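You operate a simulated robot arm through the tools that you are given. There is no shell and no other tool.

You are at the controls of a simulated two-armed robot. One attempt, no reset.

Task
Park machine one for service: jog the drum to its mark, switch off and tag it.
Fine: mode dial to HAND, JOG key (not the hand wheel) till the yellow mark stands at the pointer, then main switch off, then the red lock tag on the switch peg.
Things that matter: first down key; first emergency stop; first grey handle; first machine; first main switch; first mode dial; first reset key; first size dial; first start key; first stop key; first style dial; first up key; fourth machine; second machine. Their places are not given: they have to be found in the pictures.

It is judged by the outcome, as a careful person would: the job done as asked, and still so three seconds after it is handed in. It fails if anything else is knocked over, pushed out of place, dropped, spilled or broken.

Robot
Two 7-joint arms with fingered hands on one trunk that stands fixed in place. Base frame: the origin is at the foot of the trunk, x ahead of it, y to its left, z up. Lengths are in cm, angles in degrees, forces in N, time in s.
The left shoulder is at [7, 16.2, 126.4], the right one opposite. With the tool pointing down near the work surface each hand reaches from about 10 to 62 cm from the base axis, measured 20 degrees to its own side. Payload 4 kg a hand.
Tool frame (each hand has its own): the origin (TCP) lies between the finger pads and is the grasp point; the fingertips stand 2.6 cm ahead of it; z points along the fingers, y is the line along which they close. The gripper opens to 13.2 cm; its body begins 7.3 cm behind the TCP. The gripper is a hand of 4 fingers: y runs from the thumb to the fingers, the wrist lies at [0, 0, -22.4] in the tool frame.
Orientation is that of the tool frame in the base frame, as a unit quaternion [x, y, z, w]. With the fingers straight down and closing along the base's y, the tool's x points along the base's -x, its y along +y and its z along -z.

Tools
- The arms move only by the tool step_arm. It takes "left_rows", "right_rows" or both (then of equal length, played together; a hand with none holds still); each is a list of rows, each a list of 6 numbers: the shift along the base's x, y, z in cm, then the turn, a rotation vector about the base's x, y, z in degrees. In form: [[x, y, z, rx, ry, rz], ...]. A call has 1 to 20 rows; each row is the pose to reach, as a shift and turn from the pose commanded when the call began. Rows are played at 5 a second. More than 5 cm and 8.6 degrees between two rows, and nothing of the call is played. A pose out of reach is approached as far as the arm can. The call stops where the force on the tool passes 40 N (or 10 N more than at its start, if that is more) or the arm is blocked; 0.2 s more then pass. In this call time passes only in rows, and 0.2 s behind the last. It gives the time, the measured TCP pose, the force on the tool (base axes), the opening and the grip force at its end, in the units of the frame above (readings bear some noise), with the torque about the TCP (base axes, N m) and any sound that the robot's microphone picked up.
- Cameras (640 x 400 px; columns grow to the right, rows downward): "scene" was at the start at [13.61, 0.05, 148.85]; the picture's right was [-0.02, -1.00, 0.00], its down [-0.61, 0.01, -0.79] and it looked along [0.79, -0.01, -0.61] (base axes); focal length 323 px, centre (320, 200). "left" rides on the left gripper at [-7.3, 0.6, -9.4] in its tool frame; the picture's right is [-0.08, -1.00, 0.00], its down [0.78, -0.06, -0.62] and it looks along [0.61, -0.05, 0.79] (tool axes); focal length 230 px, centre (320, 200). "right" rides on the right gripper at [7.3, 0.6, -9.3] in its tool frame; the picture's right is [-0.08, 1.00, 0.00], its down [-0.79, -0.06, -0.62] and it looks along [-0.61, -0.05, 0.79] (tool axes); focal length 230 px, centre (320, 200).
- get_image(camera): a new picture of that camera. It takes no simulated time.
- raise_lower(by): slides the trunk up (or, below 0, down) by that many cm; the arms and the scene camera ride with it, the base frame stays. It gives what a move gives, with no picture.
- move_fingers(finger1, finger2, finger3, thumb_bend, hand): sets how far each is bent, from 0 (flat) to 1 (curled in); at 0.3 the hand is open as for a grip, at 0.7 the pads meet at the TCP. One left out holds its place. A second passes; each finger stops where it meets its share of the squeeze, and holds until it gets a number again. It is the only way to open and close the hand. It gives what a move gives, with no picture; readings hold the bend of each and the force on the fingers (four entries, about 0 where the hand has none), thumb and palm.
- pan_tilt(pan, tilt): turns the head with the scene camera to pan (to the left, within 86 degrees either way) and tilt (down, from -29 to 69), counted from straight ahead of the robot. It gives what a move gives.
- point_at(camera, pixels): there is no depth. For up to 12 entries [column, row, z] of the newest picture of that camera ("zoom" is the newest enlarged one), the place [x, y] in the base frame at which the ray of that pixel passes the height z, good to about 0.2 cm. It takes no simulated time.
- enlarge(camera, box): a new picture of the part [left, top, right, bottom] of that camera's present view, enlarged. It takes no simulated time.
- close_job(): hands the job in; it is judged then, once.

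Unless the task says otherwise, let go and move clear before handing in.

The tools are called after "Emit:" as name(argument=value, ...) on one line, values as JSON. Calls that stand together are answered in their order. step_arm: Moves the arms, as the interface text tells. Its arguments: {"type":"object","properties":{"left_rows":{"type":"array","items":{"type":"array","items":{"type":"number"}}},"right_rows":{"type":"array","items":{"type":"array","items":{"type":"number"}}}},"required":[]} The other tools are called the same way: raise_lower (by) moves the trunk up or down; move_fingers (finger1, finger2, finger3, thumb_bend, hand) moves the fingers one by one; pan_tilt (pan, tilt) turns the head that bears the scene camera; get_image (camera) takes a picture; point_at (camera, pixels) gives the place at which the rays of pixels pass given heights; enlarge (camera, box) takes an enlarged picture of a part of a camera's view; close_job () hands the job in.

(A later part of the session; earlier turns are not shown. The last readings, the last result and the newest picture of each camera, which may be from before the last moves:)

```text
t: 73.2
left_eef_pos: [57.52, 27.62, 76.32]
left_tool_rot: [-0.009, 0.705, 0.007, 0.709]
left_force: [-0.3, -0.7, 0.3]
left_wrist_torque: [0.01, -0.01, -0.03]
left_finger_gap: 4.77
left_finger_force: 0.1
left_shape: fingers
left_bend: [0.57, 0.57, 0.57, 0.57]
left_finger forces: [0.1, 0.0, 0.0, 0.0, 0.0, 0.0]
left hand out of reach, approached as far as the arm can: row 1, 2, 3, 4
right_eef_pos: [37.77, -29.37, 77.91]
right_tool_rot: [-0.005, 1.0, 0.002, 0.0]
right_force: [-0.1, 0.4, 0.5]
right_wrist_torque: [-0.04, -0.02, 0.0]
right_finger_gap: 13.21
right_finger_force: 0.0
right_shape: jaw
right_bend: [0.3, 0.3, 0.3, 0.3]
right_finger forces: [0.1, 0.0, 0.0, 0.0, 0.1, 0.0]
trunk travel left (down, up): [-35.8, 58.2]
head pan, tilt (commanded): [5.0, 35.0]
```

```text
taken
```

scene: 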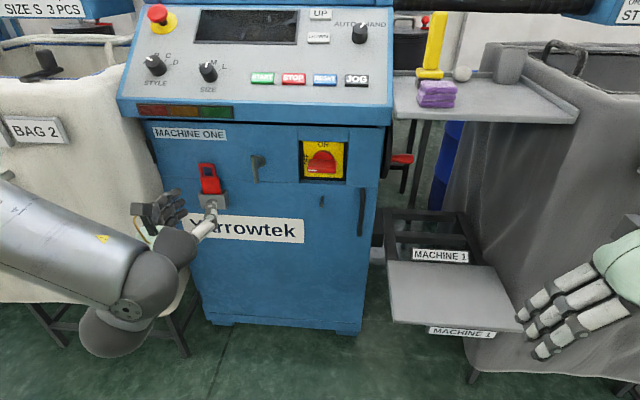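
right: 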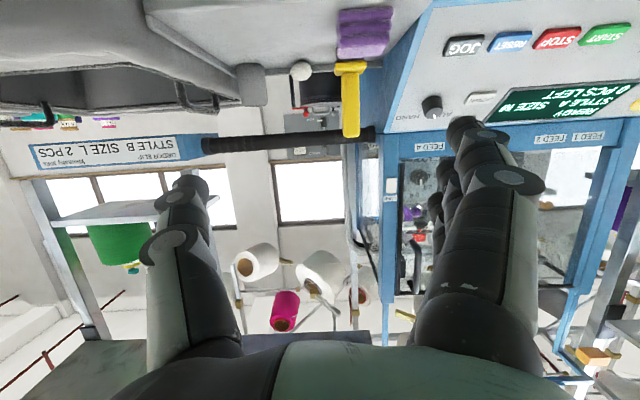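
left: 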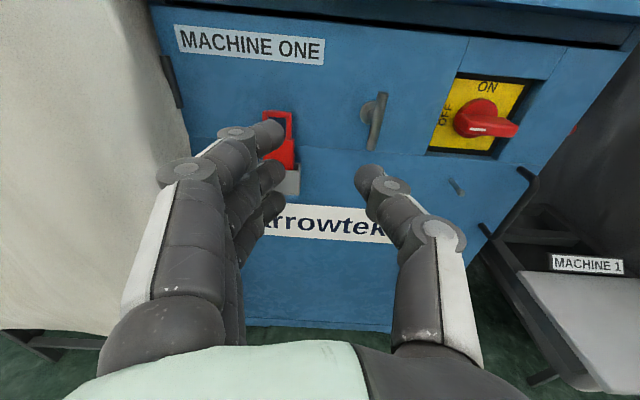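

The hand is at [57.5,27.6,76.3]; close to the trunk it can't go farther left, but farther out it may. I'll move forward and left in small steps toward [66,34,75].

Emit:
step_arm(left_rows=[[2, 0.5, -0.3, 0, 0, 0], [4, 1.5, -0.6, 0, 0, 0], [6, 3, -0.9, 0, 0, 0], [8, 4.7, -1.2, 0.9, 0.3, -0.9], [8.5, 6.4, -1.3, 0.9, 0.3, -0.9]])

Emit:
get_image(camera="left")

Emit:
get_image(camera="scene")

```text
t: 74.4
left_eef_pos: [59.74, 25.22, 73.63]
left_tool_rot: [0.008, 0.708, 0.003, 0.706]
left_force: [0.0, -0.2, -0.1]
left_wrist_torque: [0.0, 0.01, 0.03]
left_finger_gap: 4.79
left_finger_force: 0.1
left_shape: fingers
left_bend: [0.57, 0.57, 0.57, 0.57]
left_finger forces: [0.1, 0.0, 0.0, 0.0, 0.0, 0.0]
left hand out of reach, approached as far as the arm can: row 1, 2, 3, 4, 5
right_eef_pos: [37.76, -29.37, 77.79]
right_tool_rot: [-0.004, 1.0, 0.003, 0.0]
right_force: [-0.2, -0.2, 0.4]
right_wrist_torque: [0.02, -0.02, 0.0]
right_finger_gap: 13.15
right_finger_force: 0.1
right_shape: jaw
right_bend: [0.3, 0.3, 0.3, 0.3]
right_finger forces: [0.0, 0.1, 0.0, 0.1, 0.1, 0.0]
trunk travel left (down, up): [-35.8, 58.2]
head pan, tilt (commanded): [5.0, 35.0]
```

```text
taken
```

left: 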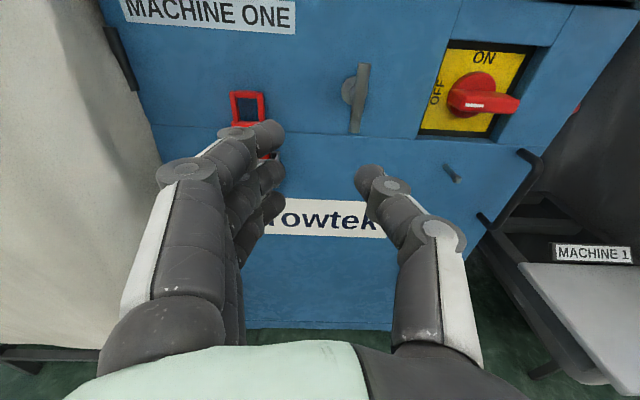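

```text
taken
```

scene: 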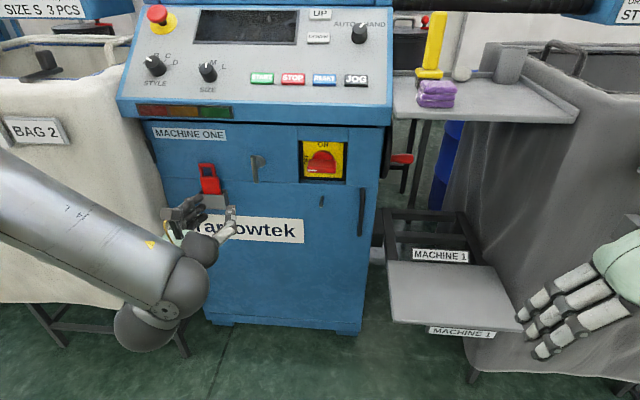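

The hand is at a posture limit when so close to the trunk; farther out it should be free. The grey lever stands at x ≈75, y ≈21, z 71–78, so I'll go forward to x 67 first, then left.

Emit:
step_arm(left_rows=[[1.5, -1, 0.6, 0, 0, 0], [3, -1.5, 1.2, 0, 0, 0], [5, -1.5, 1.8, 0, 0, 0], [7, -1.2, 2.4, 0, 0, 0], [7.5, 0.8, 2.4, 0, 0, 0], [8, 2.8, 2.4, 0, 0, 0], [8.5, 4.8, 2.4, 0, 0, 0]])

Emit:
get_image(camera="left")

Emit:
get_image(camera="scene")

```text
t: 76.0
left_eef_pos: [62.37, 22.26, 74.79]
left_tool_rot: [0.008, 0.708, 0.003, 0.706]
left_force: [0.8, -0.2, -0.2]
left_wrist_torque: [0.0, 0.02, 0.0]
left_finger_gap: 4.79
left_finger_force: 0.0
left_shape: fingers
left_bend: [0.57, 0.57, 0.57, 0.57]
left_finger forces: [0.2, 0.0, 0.0, 0.0, 0.0, 0.1]
left hand out of reach, approached as far as the arm can: row 1, 2, 3, 4, 5, 6, 7
right_eef_pos: [37.82, -29.38, 77.8]
right_tool_rot: [-0.004, 1.0, 0.003, 0.001]
right_force: [0.7, 0.6, 0.3]
right_wrist_torque: [-0.01, 0.03, -0.01]
right_finger_gap: 13.18
right_finger_force: 0.0
right_shape: jaw
right_bend: [0.3, 0.3, 0.3, 0.3]
right_finger forces: [0.0, 0.1, 0.1, 0.0, 0.1, 0.0]
trunk travel left (down, up): [-35.8, 58.2]
head pan, tilt (commanded): [5.0, 35.0]
```

```text
taken
```

left: 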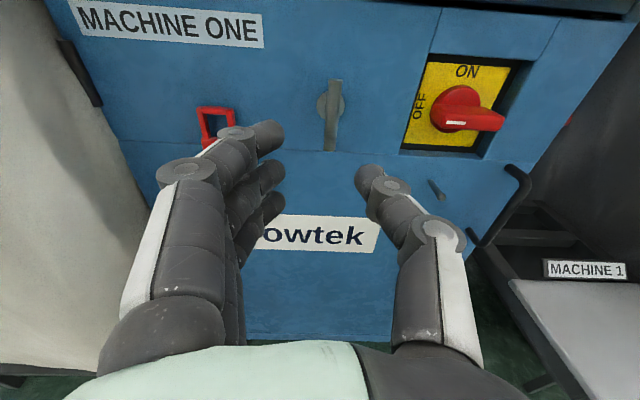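

```text
taken
```

scene: 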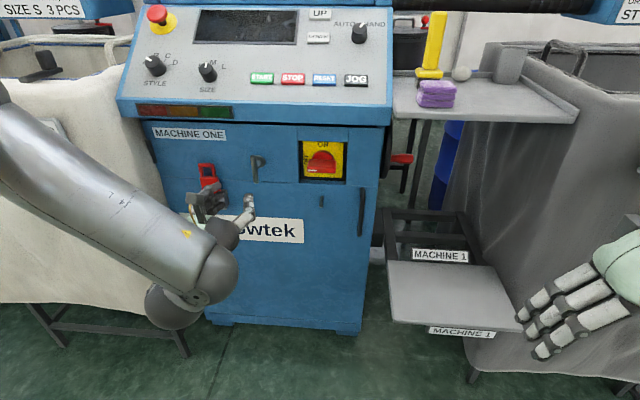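

The hand slides along a posture limit (roughly x+y ≤ 85 with the tool level). Pitching the tool down toward the forearm's direction should relieve the wrist, so I'll pitch it 35° down and try the leftward reach again, well in front of the machine.

Emit:
step_arm(left_rows=[[-0.5, 0, 1.2, 0, 7, 0], [-1, 0, 2.4, 0, 14, 0], [-1.5, 0.3, 3.6, 0, 21, 0], [-2, 0.6, 4.8, 0, 28, 0], [-2, 1, 6, 0, 35, 0], [-1, 3.5, 6, 0, 35, 0], [0, 6, 6, 0, 35, 0], [1, 8.5, 6, 0, 35, 0], [2, 11, 6, 0, 35, 0]])

Emit:
get_image(camera="left")

Emit:
get_image(camera="scene")

```text
t: 78.0
left_eef_pos: [64.23, 33.54, 81.08]
left_tool_rot: [0.009, 0.888, -0.001, 0.459]
left_force: [-0.4, 0.5, 0.1]
left_wrist_torque: [-0.01, -0.01, 0.01]
left_finger_gap: 4.82
left_finger_force: 0.0
left_shape: fingers
left_bend: [0.57, 0.57, 0.57, 0.57]
left_finger forces: [0.0, 0.1, 0.1, 0.0, 0.0, 0.0]
left hand out of reach, approached as far as the arm can: row 1, 2
right_eef_pos: [37.82, -29.39, 77.9]
right_tool_rot: [-0.004, 1.0, 0.002, 0.001]
right_force: [-0.6, -0.1, 0.4]
right_wrist_torque: [-0.02, -0.02, 0.02]
right_finger_gap: 13.18
right_finger_force: 0.1
right_shape: jaw
right_bend: [0.3, 0.3, 0.3, 0.3]
right_finger forces: [0.0, 0.0, 0.0, 0.1, 0.0, 0.0]
trunk travel left (down, up): [-35.8, 58.2]
head pan, tilt (commanded): [5.0, 35.0]
```

```text
taken
```

left: 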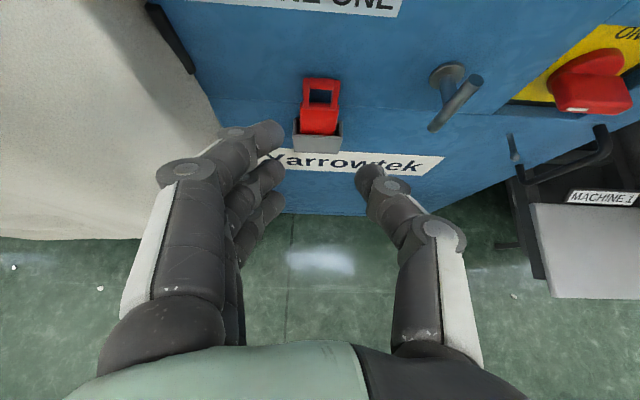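

```text
taken
```

scene: 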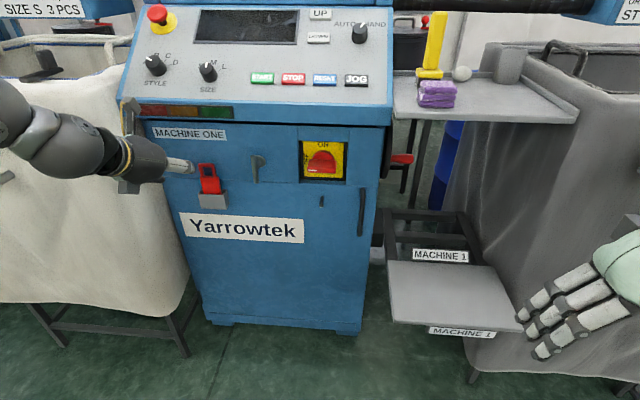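

That works: the hand is at [64.2,33.5,81.1], tool pitched 35° down, with the tag (320,105) straight ahead and the bag clear on the left. I'll zoom in on the tag and holder, and on the peg.

Emit:
enlarge(camera="left", box=[272, 70, 368, 130])

Emit:
enlarge(camera="left", box=[272, 110, 368, 170])

Emit:
enlarge(camera="scene", box=[170, 150, 250, 200])

Emit:
enlarge(camera="scene", box=[180, 175, 260, 225])

```text
6.67 times, centred on (320, 100) of left
```

zoom: 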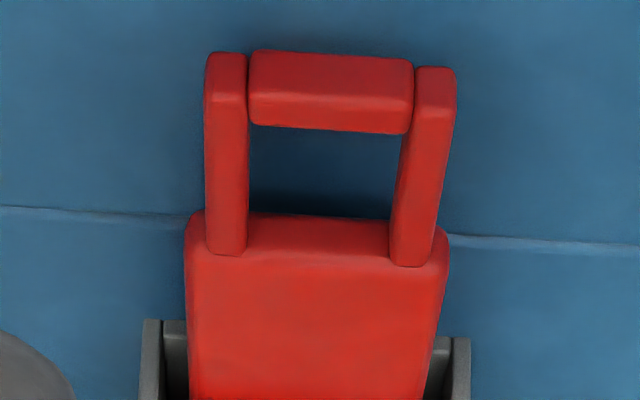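

```text
6.67 times, centred on (320, 140) of left
```

zoom: 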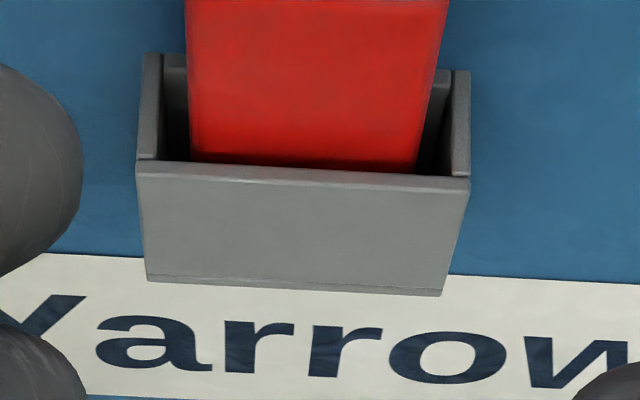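

```text
8.00 times, centred on (210, 175) of scene
```

zoom: 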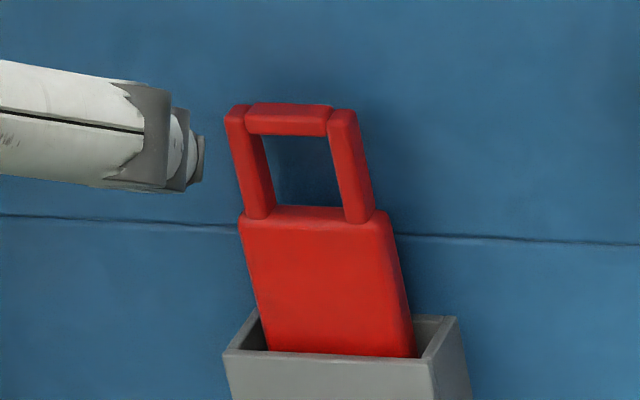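

```text
8.00 times, centred on (220, 200) of scene
```

zoom: 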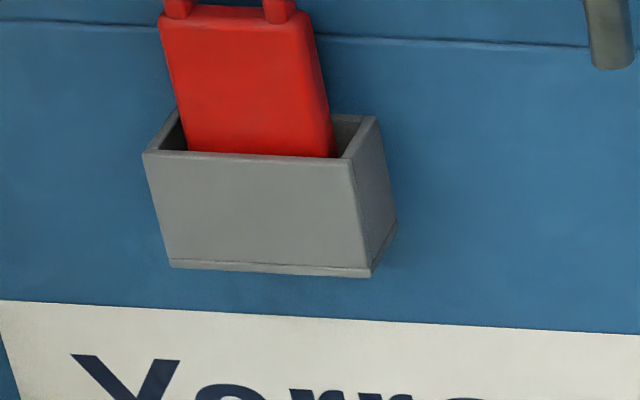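

I'll triangulate the loop, body and holder by taking the same points in both cameras at two heights each.

Emit:
point_at(camera="left", pixels=[[321.2, 89.2, 74], [321.2, 89.2, 72], [320, 102.2, 72], [320, 102.2, 70], [292.5, 134, 68], [292.5, 134, 65], [342.5, 137, 68], [342.5, 137, 65], [294.2, 152, 66], [294.2, 152, 62]])

Emit:
get_image(camera="scene")

Emit:
point_at(camera="scene", pixels=[[205.9, 166.9, 74], [205.9, 166.9, 72], [208.4, 175.9, 72], [208.4, 175.9, 70], [198.1, 194.1, 68], [198.1, 194.1, 65], [224.4, 195.6, 68], [224.4, 195.6, 65], [201.5, 207.8, 66], [201.5, 207.8, 62]])

```text
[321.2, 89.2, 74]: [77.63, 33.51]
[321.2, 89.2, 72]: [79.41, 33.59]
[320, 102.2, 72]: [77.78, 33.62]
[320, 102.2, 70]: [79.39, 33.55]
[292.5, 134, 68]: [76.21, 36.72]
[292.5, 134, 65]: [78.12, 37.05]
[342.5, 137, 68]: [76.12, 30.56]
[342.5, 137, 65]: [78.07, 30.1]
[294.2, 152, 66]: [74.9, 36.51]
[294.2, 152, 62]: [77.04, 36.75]
```

```text
taken
```

scene: 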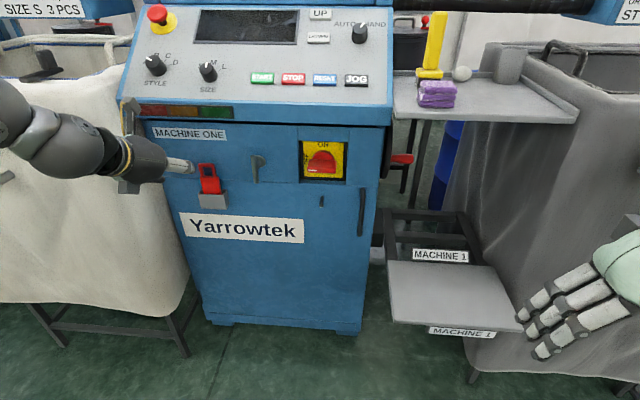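

```text
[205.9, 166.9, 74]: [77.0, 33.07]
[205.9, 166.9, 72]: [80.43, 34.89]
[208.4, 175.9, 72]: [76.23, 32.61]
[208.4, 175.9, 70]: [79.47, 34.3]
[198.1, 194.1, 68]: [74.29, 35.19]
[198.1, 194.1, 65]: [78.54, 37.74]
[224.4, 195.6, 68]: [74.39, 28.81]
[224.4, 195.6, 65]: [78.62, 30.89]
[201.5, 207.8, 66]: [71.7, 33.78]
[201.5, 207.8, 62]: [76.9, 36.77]
```

The tag's body is about 4 cm wide (y ≈31.6–35.5, x ≈78.1–79.3, top z ≈70.1), its hole z ≈70.1–73.2, and the holder's front wall top z ≈65.6. I'll prepare a pincer of finger 2 and thumb with fingers 1 and 3 held open (so nothing crosses in front of the loop), and flatten the pitch by 12° to keep the camera under the overhang (z ≈86).

Emit:
move_fingers(hand="left", finger1=0.2, finger2=0.5, finger3=0.2, thumb_bend=0.5)

Emit:
step_arm(left_rows=[[0.5, 0, -1, -0.2, -4, 0.5], [1, 0, -2, -0.4, -8, 1], [1.5, 0, -3, -0.4, -12, 1]])

Emit:
get_image(camera="left")

Emit:
get_image(camera="scene")

```text
t: 79.0
left_eef_pos: [64.16, 33.5, 81.13]
left_tool_rot: [0.009, 0.888, -0.001, 0.46]
left_force: [-0.4, 0.0, -0.9]
left_wrist_torque: [0.03, 0.01, 0.0]
left_finger_gap: 11.33
left_finger_force: 0.0
left_shape: fingers
left_bend: [0.2, 0.5, 0.2, 0.5]
left_finger forces: [0.0, 0.0, 0.0, 0.0, 0.0, 0.1]
right_eef_pos: [37.84, -29.47, 77.87]
right_tool_rot: [-0.004, 1.0, 0.003, 0.002]
right_force: [0.0, -0.6, 0.4]
right_wrist_torque: [-0.01, -0.04, 0.0]
right_finger_gap: 13.2
right_finger_force: 0.0
right_shape: jaw
right_bend: [0.3, 0.3, 0.3, 0.3]
right_finger forces: [0.0, 0.0, 0.0, 0.0, 0.0, 0.0]
trunk travel left (down, up): [-35.8, 58.2]
head pan, tilt (commanded): [5.0, 35.0]
```

```text
t: 79.8
left_eef_pos: [65.84, 33.66, 77.99]
left_tool_rot: [0.0, 0.835, 0.0, 0.55]
left_force: [-0.4, -0.2, 0.2]
left_wrist_torque: [0.0, 0.01, 0.0]
left_finger_gap: 11.32
left_finger_force: 0.0
left_shape: fingers
left_bend: [0.2, 0.5, 0.2, 0.5]
left_finger forces: [0.0, 0.0, 0.0, 0.1, 0.0, 0.0]
right_eef_pos: [37.73, -29.4, 77.76]
right_tool_rot: [-0.005, 1.0, 0.002, 0.002]
right_force: [0.5, 0.7, -0.8]
right_wrist_torque: [0.02, 0.0, 0.01]
right_finger_gap: 13.17
right_finger_force: 0.1
right_shape: jaw
right_bend: [0.3, 0.3, 0.3, 0.3]
right_finger forces: [0.0, 0.0, 0.0, 0.0, 0.0, 0.0]
trunk travel left (down, up): [-35.8, 58.2]
head pan, tilt (commanded): [5.0, 35.0]
```

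```text
taken
```

left: 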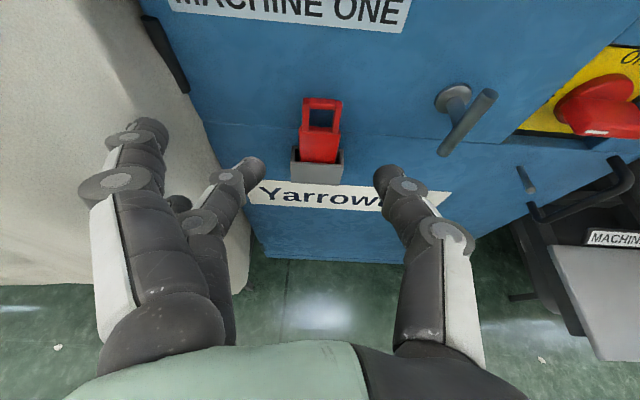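

```text
taken
```

scene: 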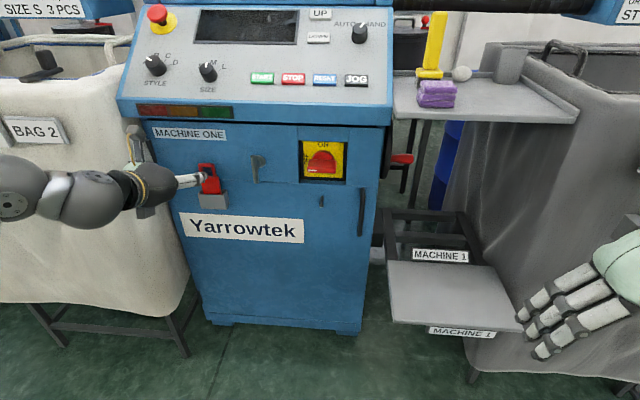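

The hand is square at [65.8,33.7,78.0] with a 23° downward pitch, the pincer (240,180)/(390,185) opening around the tag at (320,130). I'll go to the pre-grasp point 4 cm short.

Emit:
step_arm(left_rows=[[2.4, 0, -2.3, 0, 0, 0], [4.8, 0, -4.5, 0, 0, 0], [7.3, 0, -6.8, 0, 0, 0]])

Emit:
get_image(camera="left")

Emit:
enlarge(camera="scene", box=[130, 120, 290, 220])

```text
t: 80.6
left_eef_pos: [73.32, 33.52, 71.14]
left_tool_rot: [0.0, 0.836, 0.0, 0.549]
left_force: [0.1, -0.7, -0.6]
left_wrist_torque: [-0.02, 0.0, -0.04]
left_finger_gap: 11.33
left_finger_force: 0.1
left_shape: fingers
left_bend: [0.2, 0.5, 0.2, 0.5]
left_finger forces: [0.1, 0.0, 0.1, 0.1, 0.1, 0.0]
right_eef_pos: [37.93, -29.36, 77.78]
right_tool_rot: [-0.004, 1.0, 0.0, 0.0]
right_force: [0.5, -0.5, -0.2]
right_wrist_torque: [-0.01, 0.01, -0.01]
right_finger_gap: 13.17
right_finger_force: 0.1
right_shape: jaw
right_bend: [0.3, 0.3, 0.3, 0.3]
right_finger forces: [0.0, 0.0, 0.1, 0.0, 0.0, 0.1]
trunk travel left (down, up): [-35.8, 58.2]
head pan, tilt (commanded): [5.0, 35.0]
```

```text
taken
```

left: 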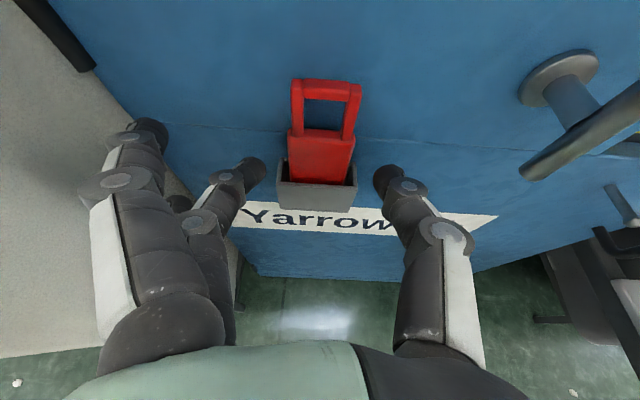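

```text
4.00 times, centred on (210, 170) of scene
```

zoom: 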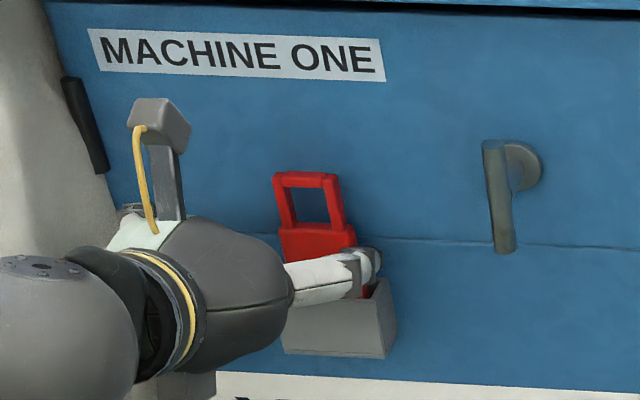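

The tag's body is centred on column 320 between finger 2 and thumb. I'll advance the last 3.6 cm slowly and watch forces.

Emit:
step_arm(left_rows=[[1, 0, -0.45, 0, 0, 0], [2, 0, -0.9, 0, 0, 0], [2.8, 0, -1.25, 0, 0, 0], [3.4, 0, -1.5, 0, 0, 0]])

Emit:
get_image(camera="left")

Emit:
enlarge(camera="scene", box=[150, 140, 246, 200])

```text
t: 81.6
left_eef_pos: [76.53, 33.28, 69.73]
left_tool_rot: [-0.001, 0.835, 0.001, 0.55]
left_force: [0.8, -0.3, -0.4]
left_wrist_torque: [0.02, -0.01, 0.0]
left_finger_gap: 11.33
left_finger_force: 0.0
left_shape: fingers
left_bend: [0.2, 0.5, 0.2, 0.5]
left_finger forces: [0.1, 0.1, 0.1, 0.1, 0.0, 0.1]
right_eef_pos: [37.69, -29.4, 77.89]
right_tool_rot: [-0.004, 1.0, 0.003, 0.001]
right_force: [0.1, 0.2, -0.6]
right_wrist_torque: [0.02, 0.02, -0.02]
right_finger_gap: 13.18
right_finger_force: 0.0
right_shape: jaw
right_bend: [0.3, 0.3, 0.3, 0.3]
right_finger forces: [0.0, 0.0, 0.0, 0.1, 0.0, 0.0]
trunk travel left (down, up): [-35.8, 58.2]
head pan, tilt (commanded): [5.0, 35.0]
```

```text
taken
```

left: 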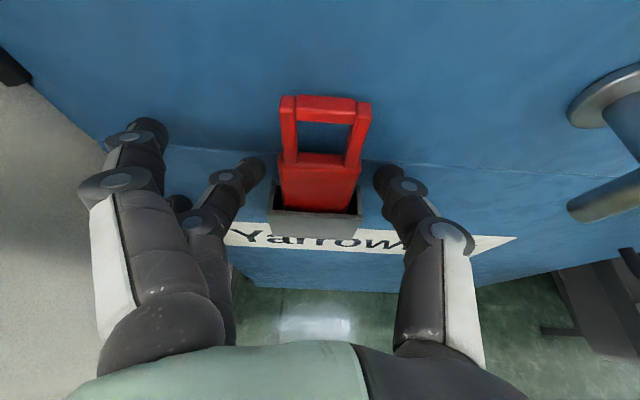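

```text
6.67 times, centred on (198, 170) of scene
```

zoom: 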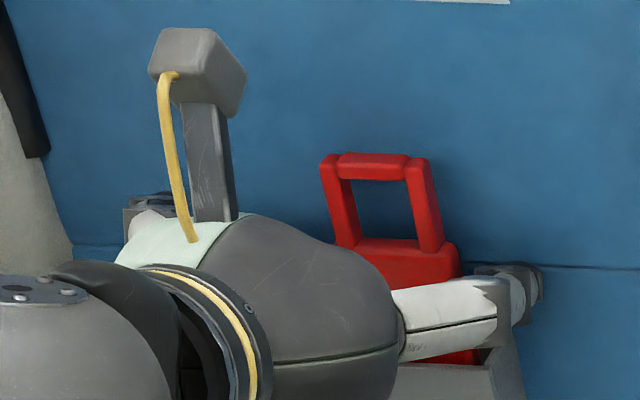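

No contacts; the fingertips (250,168) and (385,178) flank the tag's body. I'll go 0.3 cm farther and close finger 2 and thumb on it.

Emit:
step_arm(left_rows=[[0.3, 0.1, -0.1, 0, 0, 0]])

Emit:
move_fingers(hand="left", finger2=0.75, thumb_bend=0.75)

Emit:
get_image(camera="left")

Emit:
enlarge(camera="left", box=[240, 80, 400, 180])

Emit:
enlarge(camera="scene", box=[150, 140, 246, 200])

```text
t: 82.0
left_eef_pos: [76.6, 33.47, 69.66]
left_tool_rot: [-0.001, 0.836, 0.001, 0.549]
left_force: [-3.8, 0.2, 1.0]
left_wrist_torque: [-0.01, 0.01, -0.18]
left_finger_gap: 11.38
left_finger_force: 1.4
left_shape: fingers
left_bend: [0.2, 0.5, 0.2, 0.5]
left_finger forces: [0.0, 0.1, 0.0, 0.1, 3.9, 0.1]
right_eef_pos: [37.61, -29.42, 77.84]
right_tool_rot: [-0.004, 1.0, 0.003, 0.002]
right_force: [0.1, 0.1, -0.2]
right_wrist_torque: [0.0, -0.01, -0.02]
right_finger_gap: 13.19
right_finger_force: 0.1
right_shape: jaw
right_bend: [0.3, 0.3, 0.3, 0.3]
right_finger forces: [0.0, 0.0, 0.0, 0.0, 0.0, 0.0]
trunk travel left (down, up): [-35.8, 58.2]
head pan, tilt (commanded): [5.0, 35.0]
```

```text
t: 83.0
left_eef_pos: [76.85, 33.18, 69.65]
left_tool_rot: [0.001, 0.834, 0.0, 0.551]
left_force: [-1.2, -8.8, 0.3]
left_wrist_torque: [-0.29, 0.01, -0.04]
left_finger_gap: 9.22
left_finger_force: 13.4
left_shape: fingers
left_bend: [0.2, 0.52, 0.2, 0.67]
left_finger forces: [0.1, 9.8, 0.1, 0.0, 17.5, 0.0]
right_eef_pos: [37.68, -29.74, 77.85]
right_tool_rot: [-0.004, 1.0, 0.002, 0.001]
right_force: [0.4, -0.3, 0.3]
right_wrist_torque: [0.02, 0.01, 0.0]
right_finger_gap: 13.18
right_finger_force: 0.0
right_shape: jaw
right_bend: [0.3, 0.3, 0.3, 0.3]
right_finger forces: [0.1, 0.1, 0.0, 0.0, 0.0, 0.0]
trunk travel left (down, up): [-35.8, 58.2]
head pan, tilt (commanded): [5.0, 35.0]
```

```text
taken
```

left: 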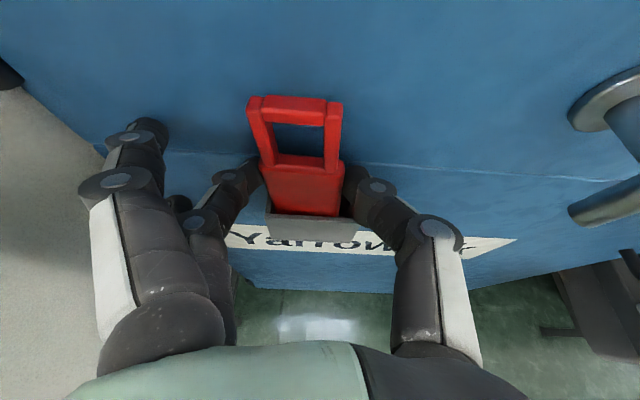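

```text
4.00 times, centred on (320, 130) of left
```

zoom: 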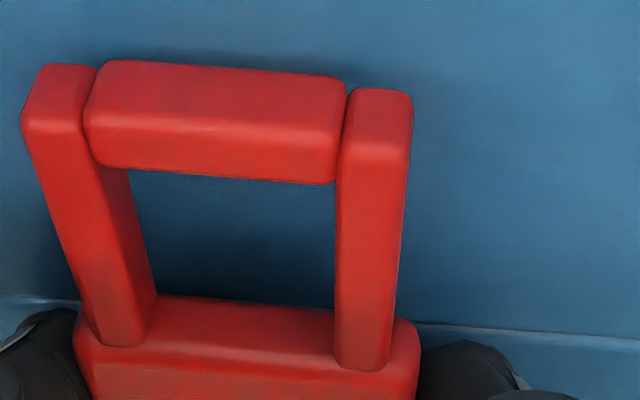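

```text
6.67 times, centred on (198, 170) of scene
```

zoom: 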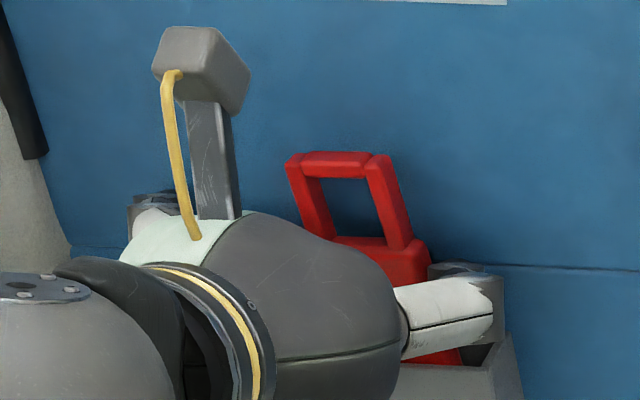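

The thumb (17.5 N) pushed the tag leftward against finger 2 (9.8 N), so it leans left in its holder. I'll re-centre it: back the thumb to 0.6 and let finger 2 close onto it.

Emit:
move_fingers(hand="left", finger2=0.62, thumb_bend=0.57)

Emit:
get_image(camera="left")

Emit:
enlarge(camera="left", box=[240, 80, 400, 180])

```text
t: 84.0
left_eef_pos: [76.7, 33.47, 69.6]
left_tool_rot: [0.0, 0.835, 0.0, 0.55]
left_force: [-3.8, 2.8, -0.2]
left_wrist_torque: [0.0, 0.03, -0.12]
left_finger_gap: 10.56
left_finger_force: 4.7
left_shape: fingers
left_bend: [0.2, 0.58, 0.2, 0.56]
left_finger forces: [0.1, 2.8, 0.0, 0.0, 6.6, 0.0]
right_eef_pos: [37.8, -29.48, 77.88]
right_tool_rot: [-0.004, 1.0, 0.002, 0.001]
right_force: [-1.0, -0.1, 0.7]
right_wrist_torque: [-0.02, -0.04, -0.01]
right_finger_gap: 13.18
right_finger_force: 0.0
right_shape: jaw
right_bend: [0.3, 0.3, 0.3, 0.3]
right_finger forces: [0.0, 0.1, 0.0, 0.0, 0.1, 0.0]
trunk travel left (down, up): [-35.8, 58.2]
head pan, tilt (commanded): [5.0, 35.0]
```

```text
taken
```

left: 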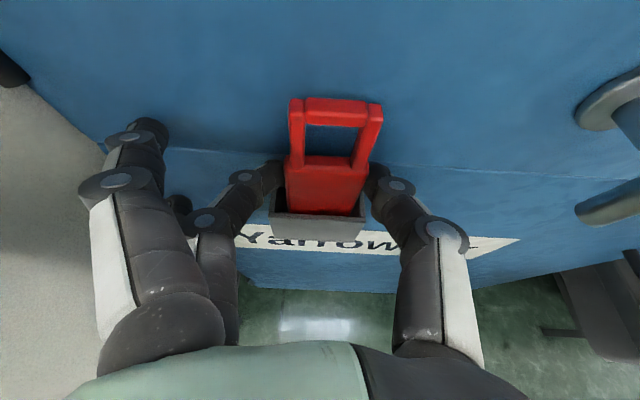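

```text
4.00 times, centred on (320, 130) of left
```

zoom: 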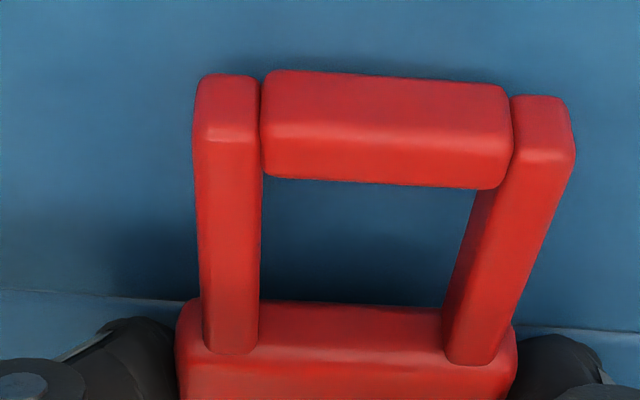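

The tag is centred again, but the thumb tip touches the face (force −3.8 N in x). I'll back off 0.4 cm and then tighten finger 2 against a held thumb.

Emit:
step_arm(left_rows=[[-0.4, 0, 0.1, 0, 0, 0]])

Emit:
move_fingers(hand="left", finger2=0.72, thumb_bend=0.6)

Emit:
get_image(camera="left")

Emit:
enlarge(camera="left", box=[240, 80, 400, 180])

```text
t: 84.4
left_eef_pos: [76.43, 33.4, 69.73]
left_tool_rot: [0.001, 0.835, 0.0, 0.551]
left_force: [-0.2, -0.3, -0.4]
left_wrist_torque: [-0.01, -0.02, 0.01]
left_finger_gap: 10.64
left_finger_force: 2.8
left_shape: fingers
left_bend: [0.2, 0.59, 0.2, 0.55]
left_finger forces: [0.1, 2.3, 0.1, 0.1, 2.3, 0.1]
right_eef_pos: [37.81, -29.5, 77.96]
right_tool_rot: [-0.004, 1.0, 0.001, 0.001]
right_force: [0.7, 0.4, -0.4]
right_wrist_torque: [0.02, 0.0, -0.01]
right_finger_gap: 13.2
right_finger_force: 0.1
right_shape: jaw
right_bend: [0.3, 0.3, 0.3, 0.3]
right_finger forces: [0.0, 0.0, 0.0, 0.0, 0.0, 0.0]
trunk travel left (down, up): [-35.8, 58.2]
head pan, tilt (commanded): [5.0, 35.0]
```

```text
t: 85.4
left_eef_pos: [76.33, 33.43, 69.65]
left_tool_rot: [0.0, 0.836, 0.0, 0.549]
left_force: [0.4, -0.9, 0.4]
left_wrist_torque: [0.0, -0.02, 0.04]
left_finger_gap: 10.56
left_finger_force: 6.7
left_shape: fingers
left_bend: [0.2, 0.59, 0.2, 0.57]
left_finger forces: [0.1, 6.5, 0.0, 0.0, 6.5, 0.0]
right_eef_pos: [37.77, -29.39, 77.88]
right_tool_rot: [-0.004, 1.0, 0.002, 0.0]
right_force: [0.3, -0.1, 0.1]
right_wrist_torque: [-0.01, 0.02, 0.01]
right_finger_gap: 13.17
right_finger_force: 0.0
right_shape: jaw
right_bend: [0.3, 0.3, 0.3, 0.3]
right_finger forces: [0.1, 0.1, 0.0, 0.0, 0.0, 0.0]
trunk travel left (down, up): [-35.8, 58.2]
head pan, tilt (commanded): [5.0, 35.0]
```

```text
taken
```

left: 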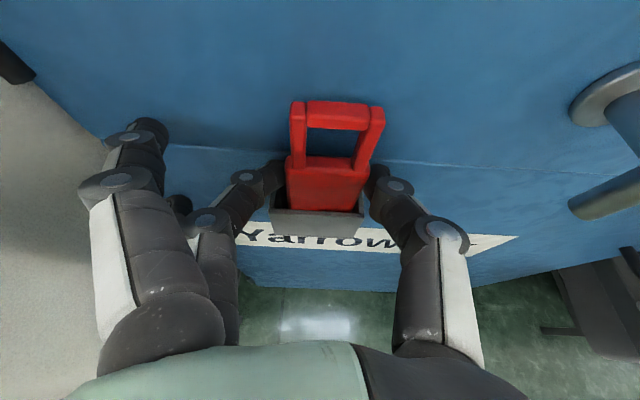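

```text
4.00 times, centred on (320, 130) of left
```

zoom: 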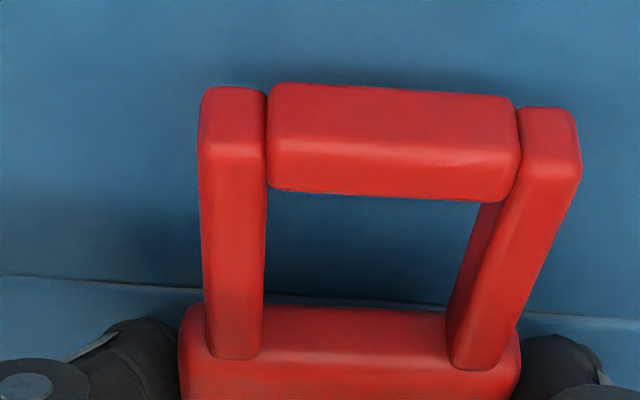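

Now balanced: 6.5 N on each side. I'll tighten slightly to about 9 N before lifting.

Emit:
move_fingers(hand="left", finger2=0.78, thumb_bend=0.613)

```text
t: 86.4
left_eef_pos: [76.5, 33.55, 69.68]
left_tool_rot: [0.001, 0.835, 0.0, 0.55]
left_force: [0.4, 0.1, 0.1]
left_wrist_torque: [0.0, 0.02, 0.01]
left_finger_gap: 10.38
left_finger_force: 6.3
left_shape: fingers
left_bend: [0.2, 0.58, 0.2, 0.58]
left_finger forces: [0.0, 6.4, 0.1, 0.0, 6.4, 0.1]
right_eef_pos: [37.86, -29.47, 77.88]
right_tool_rot: [-0.004, 1.0, 0.003, 0.001]
right_force: [-0.1, 0.1, 1.0]
right_wrist_torque: [-0.03, 0.03, 0.01]
right_finger_gap: 13.16
right_finger_force: 0.1
right_shape: jaw
right_bend: [0.3, 0.3, 0.3, 0.3]
right_finger forces: [0.0, 0.0, 0.0, 0.0, 0.0, 0.0]
trunk travel left (down, up): [-35.8, 58.2]
head pan, tilt (commanded): [5.0, 35.0]
```

The grip is centred (0.58/0.58) and balanced at 6.4 N. I'll lift 1.2 cm and check that the tag comes along.

Emit:
step_arm(left_rows=[[0, 0, 0.4, 0, 0, 0], [0, 0, 0.8, 0, 0, 0], [0, 0, 1.2, 0, 0, 0]])

Emit:
get_image(camera="left")

Emit:
enlarge(camera="scene", box=[150, 140, 246, 200])

```text
t: 87.2
left_eef_pos: [76.32, 33.58, 70.89]
left_tool_rot: [0.0, 0.836, 0.001, 0.549]
left_force: [0.1, 1.1, 0.0]
left_wrist_torque: [0.02, 0.03, -0.02]
left_finger_gap: 10.4
left_finger_force: 6.3
left_shape: fingers
left_bend: [0.2, 0.58, 0.2, 0.58]
left_finger forces: [0.0, 6.4, 0.0, 0.1, 6.4, 0.1]
right_eef_pos: [37.84, -29.4, 77.76]
right_tool_rot: [-0.005, 1.0, 0.002, 0.0]
right_force: [-0.5, 0.3, -0.3]
right_wrist_torque: [0.0, -0.03, -0.01]
right_finger_gap: 13.19
right_finger_force: 0.0
right_shape: jaw
right_bend: [0.3, 0.3, 0.3, 0.3]
right_finger forces: [0.0, 0.0, 0.0, 0.1, 0.0, 0.1]
trunk travel left (down, up): [-35.8, 58.2]
head pan, tilt (commanded): [5.0, 35.0]
```

```text
taken
```

left: 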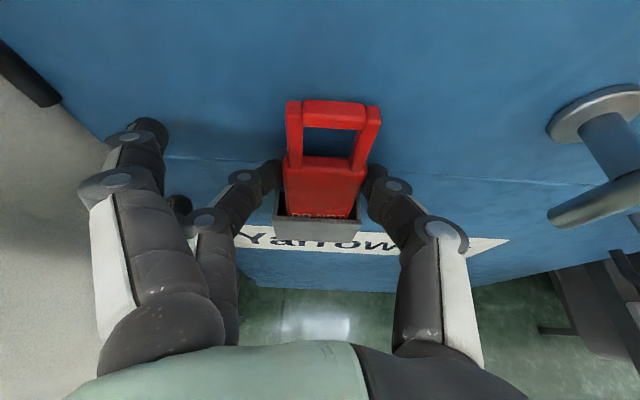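

```text
6.67 times, centred on (198, 170) of scene
```

zoom: 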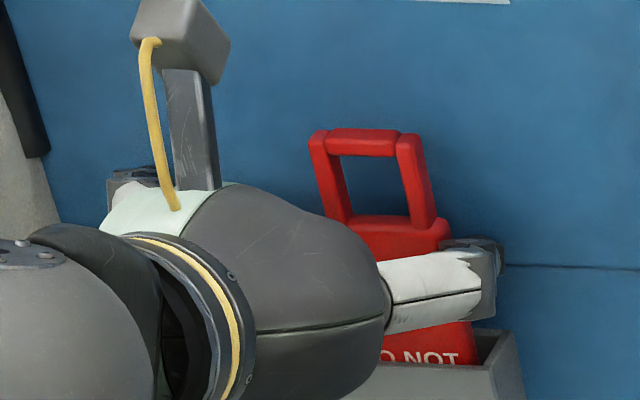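

The tag rises with the hand ("DO NOT…" is now visible). I'll lift another 3.8 cm so its lower edge clears the holder.

Emit:
step_arm(left_rows=[[0, 0, 0.8, 0, 0, 0], [0, 0, 1.6, 0, 0, 0], [0, 0, 2.4, 0, 0, 0], [0, 0, 3.2, 0, 0, 0], [0, 0, 3.8, 0, 0, 0]])

Emit:
get_image(camera="left")

Emit:
enlarge(camera="scene", box=[150, 130, 262, 200])

```text
t: 88.4
left_eef_pos: [76.4, 33.42, 74.68]
left_tool_rot: [0.001, 0.835, 0.0, 0.55]
left_force: [0.8, 0.8, 0.5]
left_wrist_torque: [-0.01, 0.02, 0.0]
left_finger_gap: 10.4
left_finger_force: 7.1
left_shape: fingers
left_bend: [0.2, 0.58, 0.2, 0.58]
left_finger forces: [0.1, 6.4, 0.1, 0.0, 6.4, 0.0]
right_eef_pos: [37.86, -29.52, 77.9]
right_tool_rot: [-0.005, 1.0, 0.002, 0.0]
right_force: [-0.2, -0.6, 0.2]
right_wrist_torque: [-0.02, 0.02, 0.02]
right_finger_gap: 13.2
right_finger_force: 0.1
right_shape: jaw
right_bend: [0.3, 0.3, 0.3, 0.3]
right_finger forces: [0.0, 0.0, 0.1, 0.0, 0.0, 0.0]
trunk travel left (down, up): [-35.8, 58.2]
head pan, tilt (commanded): [5.0, 35.0]
```

```text
taken
```

left: 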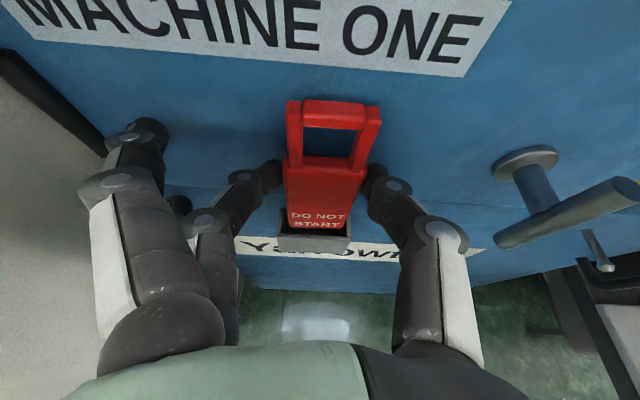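

```text
5.71 times, centred on (206, 165) of scene
```

zoom: 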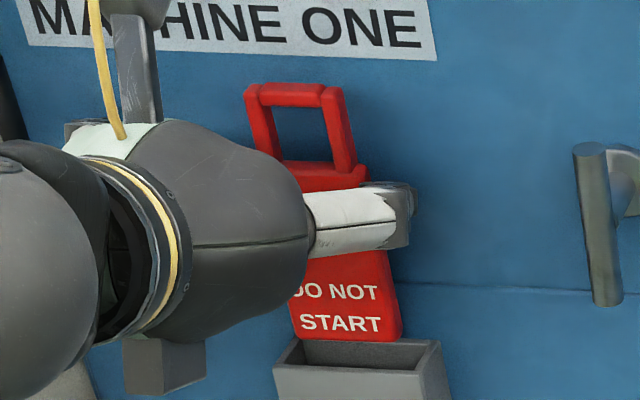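

The tag hangs free just above the holder. I'll lift 1.2 cm more and then draw straight back, away from the face.

Emit:
step_arm(left_rows=[[0, 0, 0.7, 0, 0, 0], [-0.3, 0, 1.3, 0, 0, 0], [-1.5, 0, 1.3, 0, 0, 0], [-3.5, 0, 1.3, 0, 0, 0], [-6, 0, 1.3, 0, 0, 0], [-8.5, 0, 1.3, 0, 0, 0], [-10.5, 0, 1.3, 0, 0, 0]])

Emit:
get_image(camera="left")

Emit:
get_image(camera="scene")

```text
t: 90.0
left_eef_pos: [65.69, 33.71, 75.88]
left_tool_rot: [0.0, 0.835, 0.001, 0.55]
left_force: [-0.2, 0.5, -0.9]
left_wrist_torque: [0.02, -0.02, -0.01]
left_finger_gap: 10.39
left_finger_force: 6.5
left_shape: fingers
left_bend: [0.2, 0.58, 0.2, 0.58]
left_finger forces: [0.0, 6.4, 0.1, 0.0, 6.4, 0.1]
right_eef_pos: [37.74, -29.42, 78.0]
right_tool_rot: [-0.004, 1.0, 0.002, 0.001]
right_force: [0.0, 0.3, 0.1]
right_wrist_torque: [-0.02, 0.02, -0.01]
right_finger_gap: 13.2
right_finger_force: 0.1
right_shape: jaw
right_bend: [0.3, 0.3, 0.3, 0.3]
right_finger forces: [0.0, 0.0, 0.0, 0.1, 0.0, 0.1]
trunk travel left (down, up): [-35.8, 58.2]
head pan, tilt (commanded): [5.0, 35.0]
```

```text
taken
```

left: 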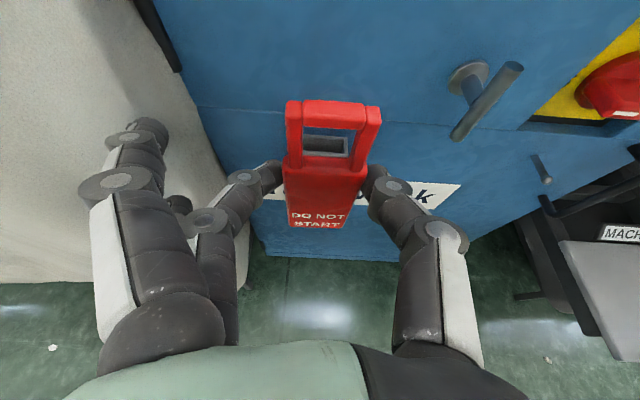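

```text
taken
```

scene: 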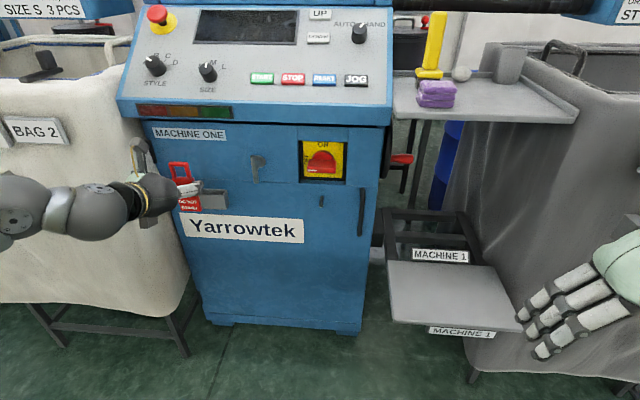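

The tag is firmly held and clear. From the picture its hole centre (331,141) sits about 2.0 cm above and 0.3 cm right of the TCP, 2.25 cm ahead. I'll carry it right in front of the grey lever (x well below 74) toward the peg, lowering on the way.

Emit:
step_arm(left_rows=[[-0.5, -3.5, -1, 0, 0, 0], [-1, -7, -2, 0, 0, 0], [-1, -10.5, -3, 0, 0, 0], [-1, -14, -4, 0, 0, 0], [-1, -17.5, -5, 0, 0, 0], [-1, -21, -6, 0, 0, 0], [-1, -24.5, -7.5, 0, 0, 0], [-1, -27.3, -9, 0, 0, 0]])

Emit:
get_image(camera="left")

Emit:
get_image(camera="scene")

```text
t: 91.8
left_eef_pos: [64.82, 6.26, 67.0]
left_tool_rot: [0.0, 0.836, 0.001, 0.549]
left_force: [-0.3, 0.7, 0.4]
left_wrist_torque: [0.02, -0.01, 0.01]
left_finger_gap: 10.39
left_finger_force: 6.5
left_shape: fingers
left_bend: [0.2, 0.58, 0.2, 0.58]
left_finger forces: [0.0, 6.3, 0.0, 0.1, 6.4, 0.0]
right_eef_pos: [37.74, -29.44, 77.82]
right_tool_rot: [-0.004, 1.0, 0.002, 0.002]
right_force: [-0.1, -0.4, 0.3]
right_wrist_torque: [-0.01, 0.01, -0.04]
right_finger_gap: 13.18
right_finger_force: 0.0
right_shape: jaw
right_bend: [0.3, 0.3, 0.3, 0.3]
right_finger forces: [0.0, 0.0, 0.0, 0.0, 0.0, 0.0]
trunk travel left (down, up): [-35.8, 58.2]
head pan, tilt (commanded): [5.0, 35.0]
```

```text
taken
```

left: 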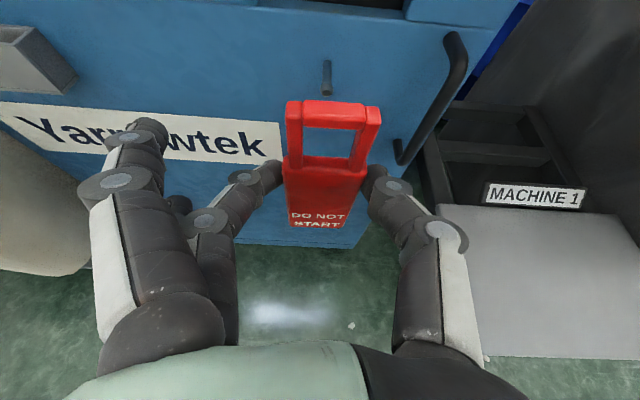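

```text
taken
```

scene: 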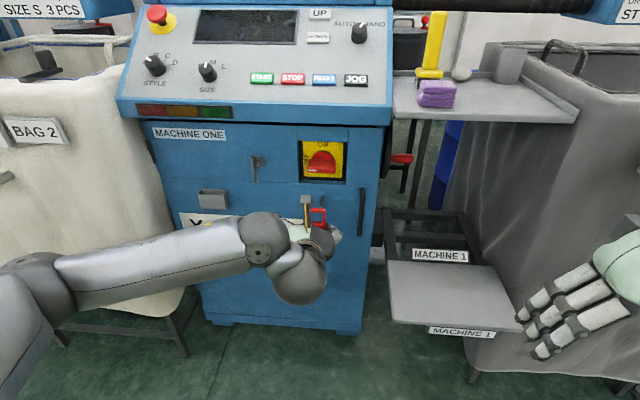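

The tag is now in front of the peg, which shows at (327,62)–(327,90) just above the loop. I'll measure the peg's y from here.

Emit:
enlarge(camera="left", box=[264, 50, 392, 130])

Emit:
point_at(camera="left", pixels=[[327, 91, 65.4], [327, 91, 65], [327, 63, 65.6], [327, 63, 65.2]])

```text
5.00 times, centred on (328, 90) of left
```

zoom: 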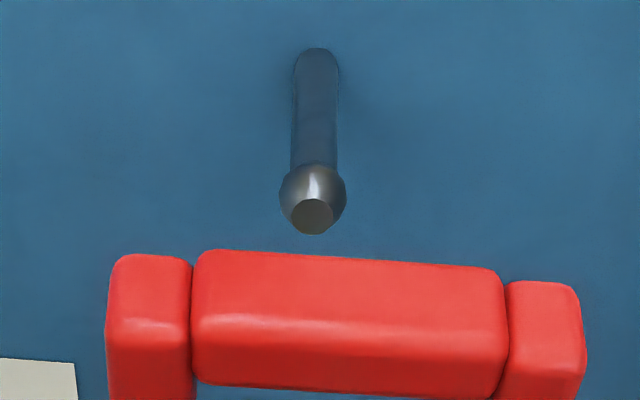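

```text
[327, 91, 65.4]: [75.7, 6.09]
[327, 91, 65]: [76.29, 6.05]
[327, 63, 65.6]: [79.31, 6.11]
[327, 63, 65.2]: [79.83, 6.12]
```

Peg measured at y ≈6.08, z ≈65.3. I'll check the tag's loop position with the scene camera as well before inserting.

Emit:
enlarge(camera="scene", box=[284, 185, 348, 225])

Emit:
enlarge(camera="left", box=[264, 90, 392, 170])

```text
10.00 times, centred on (316, 205) of scene
```

zoom: 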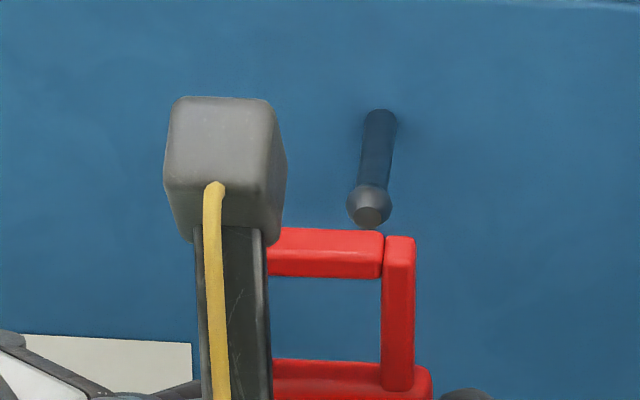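

```text
5.00 times, centred on (328, 130) of left
```

zoom: 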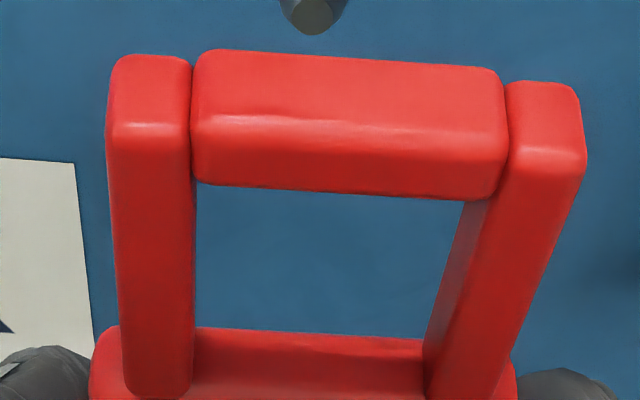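

I'll triangulate two corners of the hole and the peg's ball with both cameras.

Emit:
point_at(camera="left", pixels=[[357, 130, 71], [357, 130, 69], [349, 157.6, 69], [349, 157.6, 66], [326.6, 90, 66], [326.6, 90, 64]])

Emit:
point_at(camera="scene", pixels=[[322.2, 212.8, 71], [322.2, 212.8, 69], [322, 221.2, 69], [322, 221.2, 66], [320.9, 205.5, 66], [320.9, 205.5, 64]])

```text
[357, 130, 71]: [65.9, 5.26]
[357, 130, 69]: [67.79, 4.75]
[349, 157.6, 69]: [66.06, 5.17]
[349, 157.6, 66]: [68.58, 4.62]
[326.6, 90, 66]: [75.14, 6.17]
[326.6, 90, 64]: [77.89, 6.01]
```

```text
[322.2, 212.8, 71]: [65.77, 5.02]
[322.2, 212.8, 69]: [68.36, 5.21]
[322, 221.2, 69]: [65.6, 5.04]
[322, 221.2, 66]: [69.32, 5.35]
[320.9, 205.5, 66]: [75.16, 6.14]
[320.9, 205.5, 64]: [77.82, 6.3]
```

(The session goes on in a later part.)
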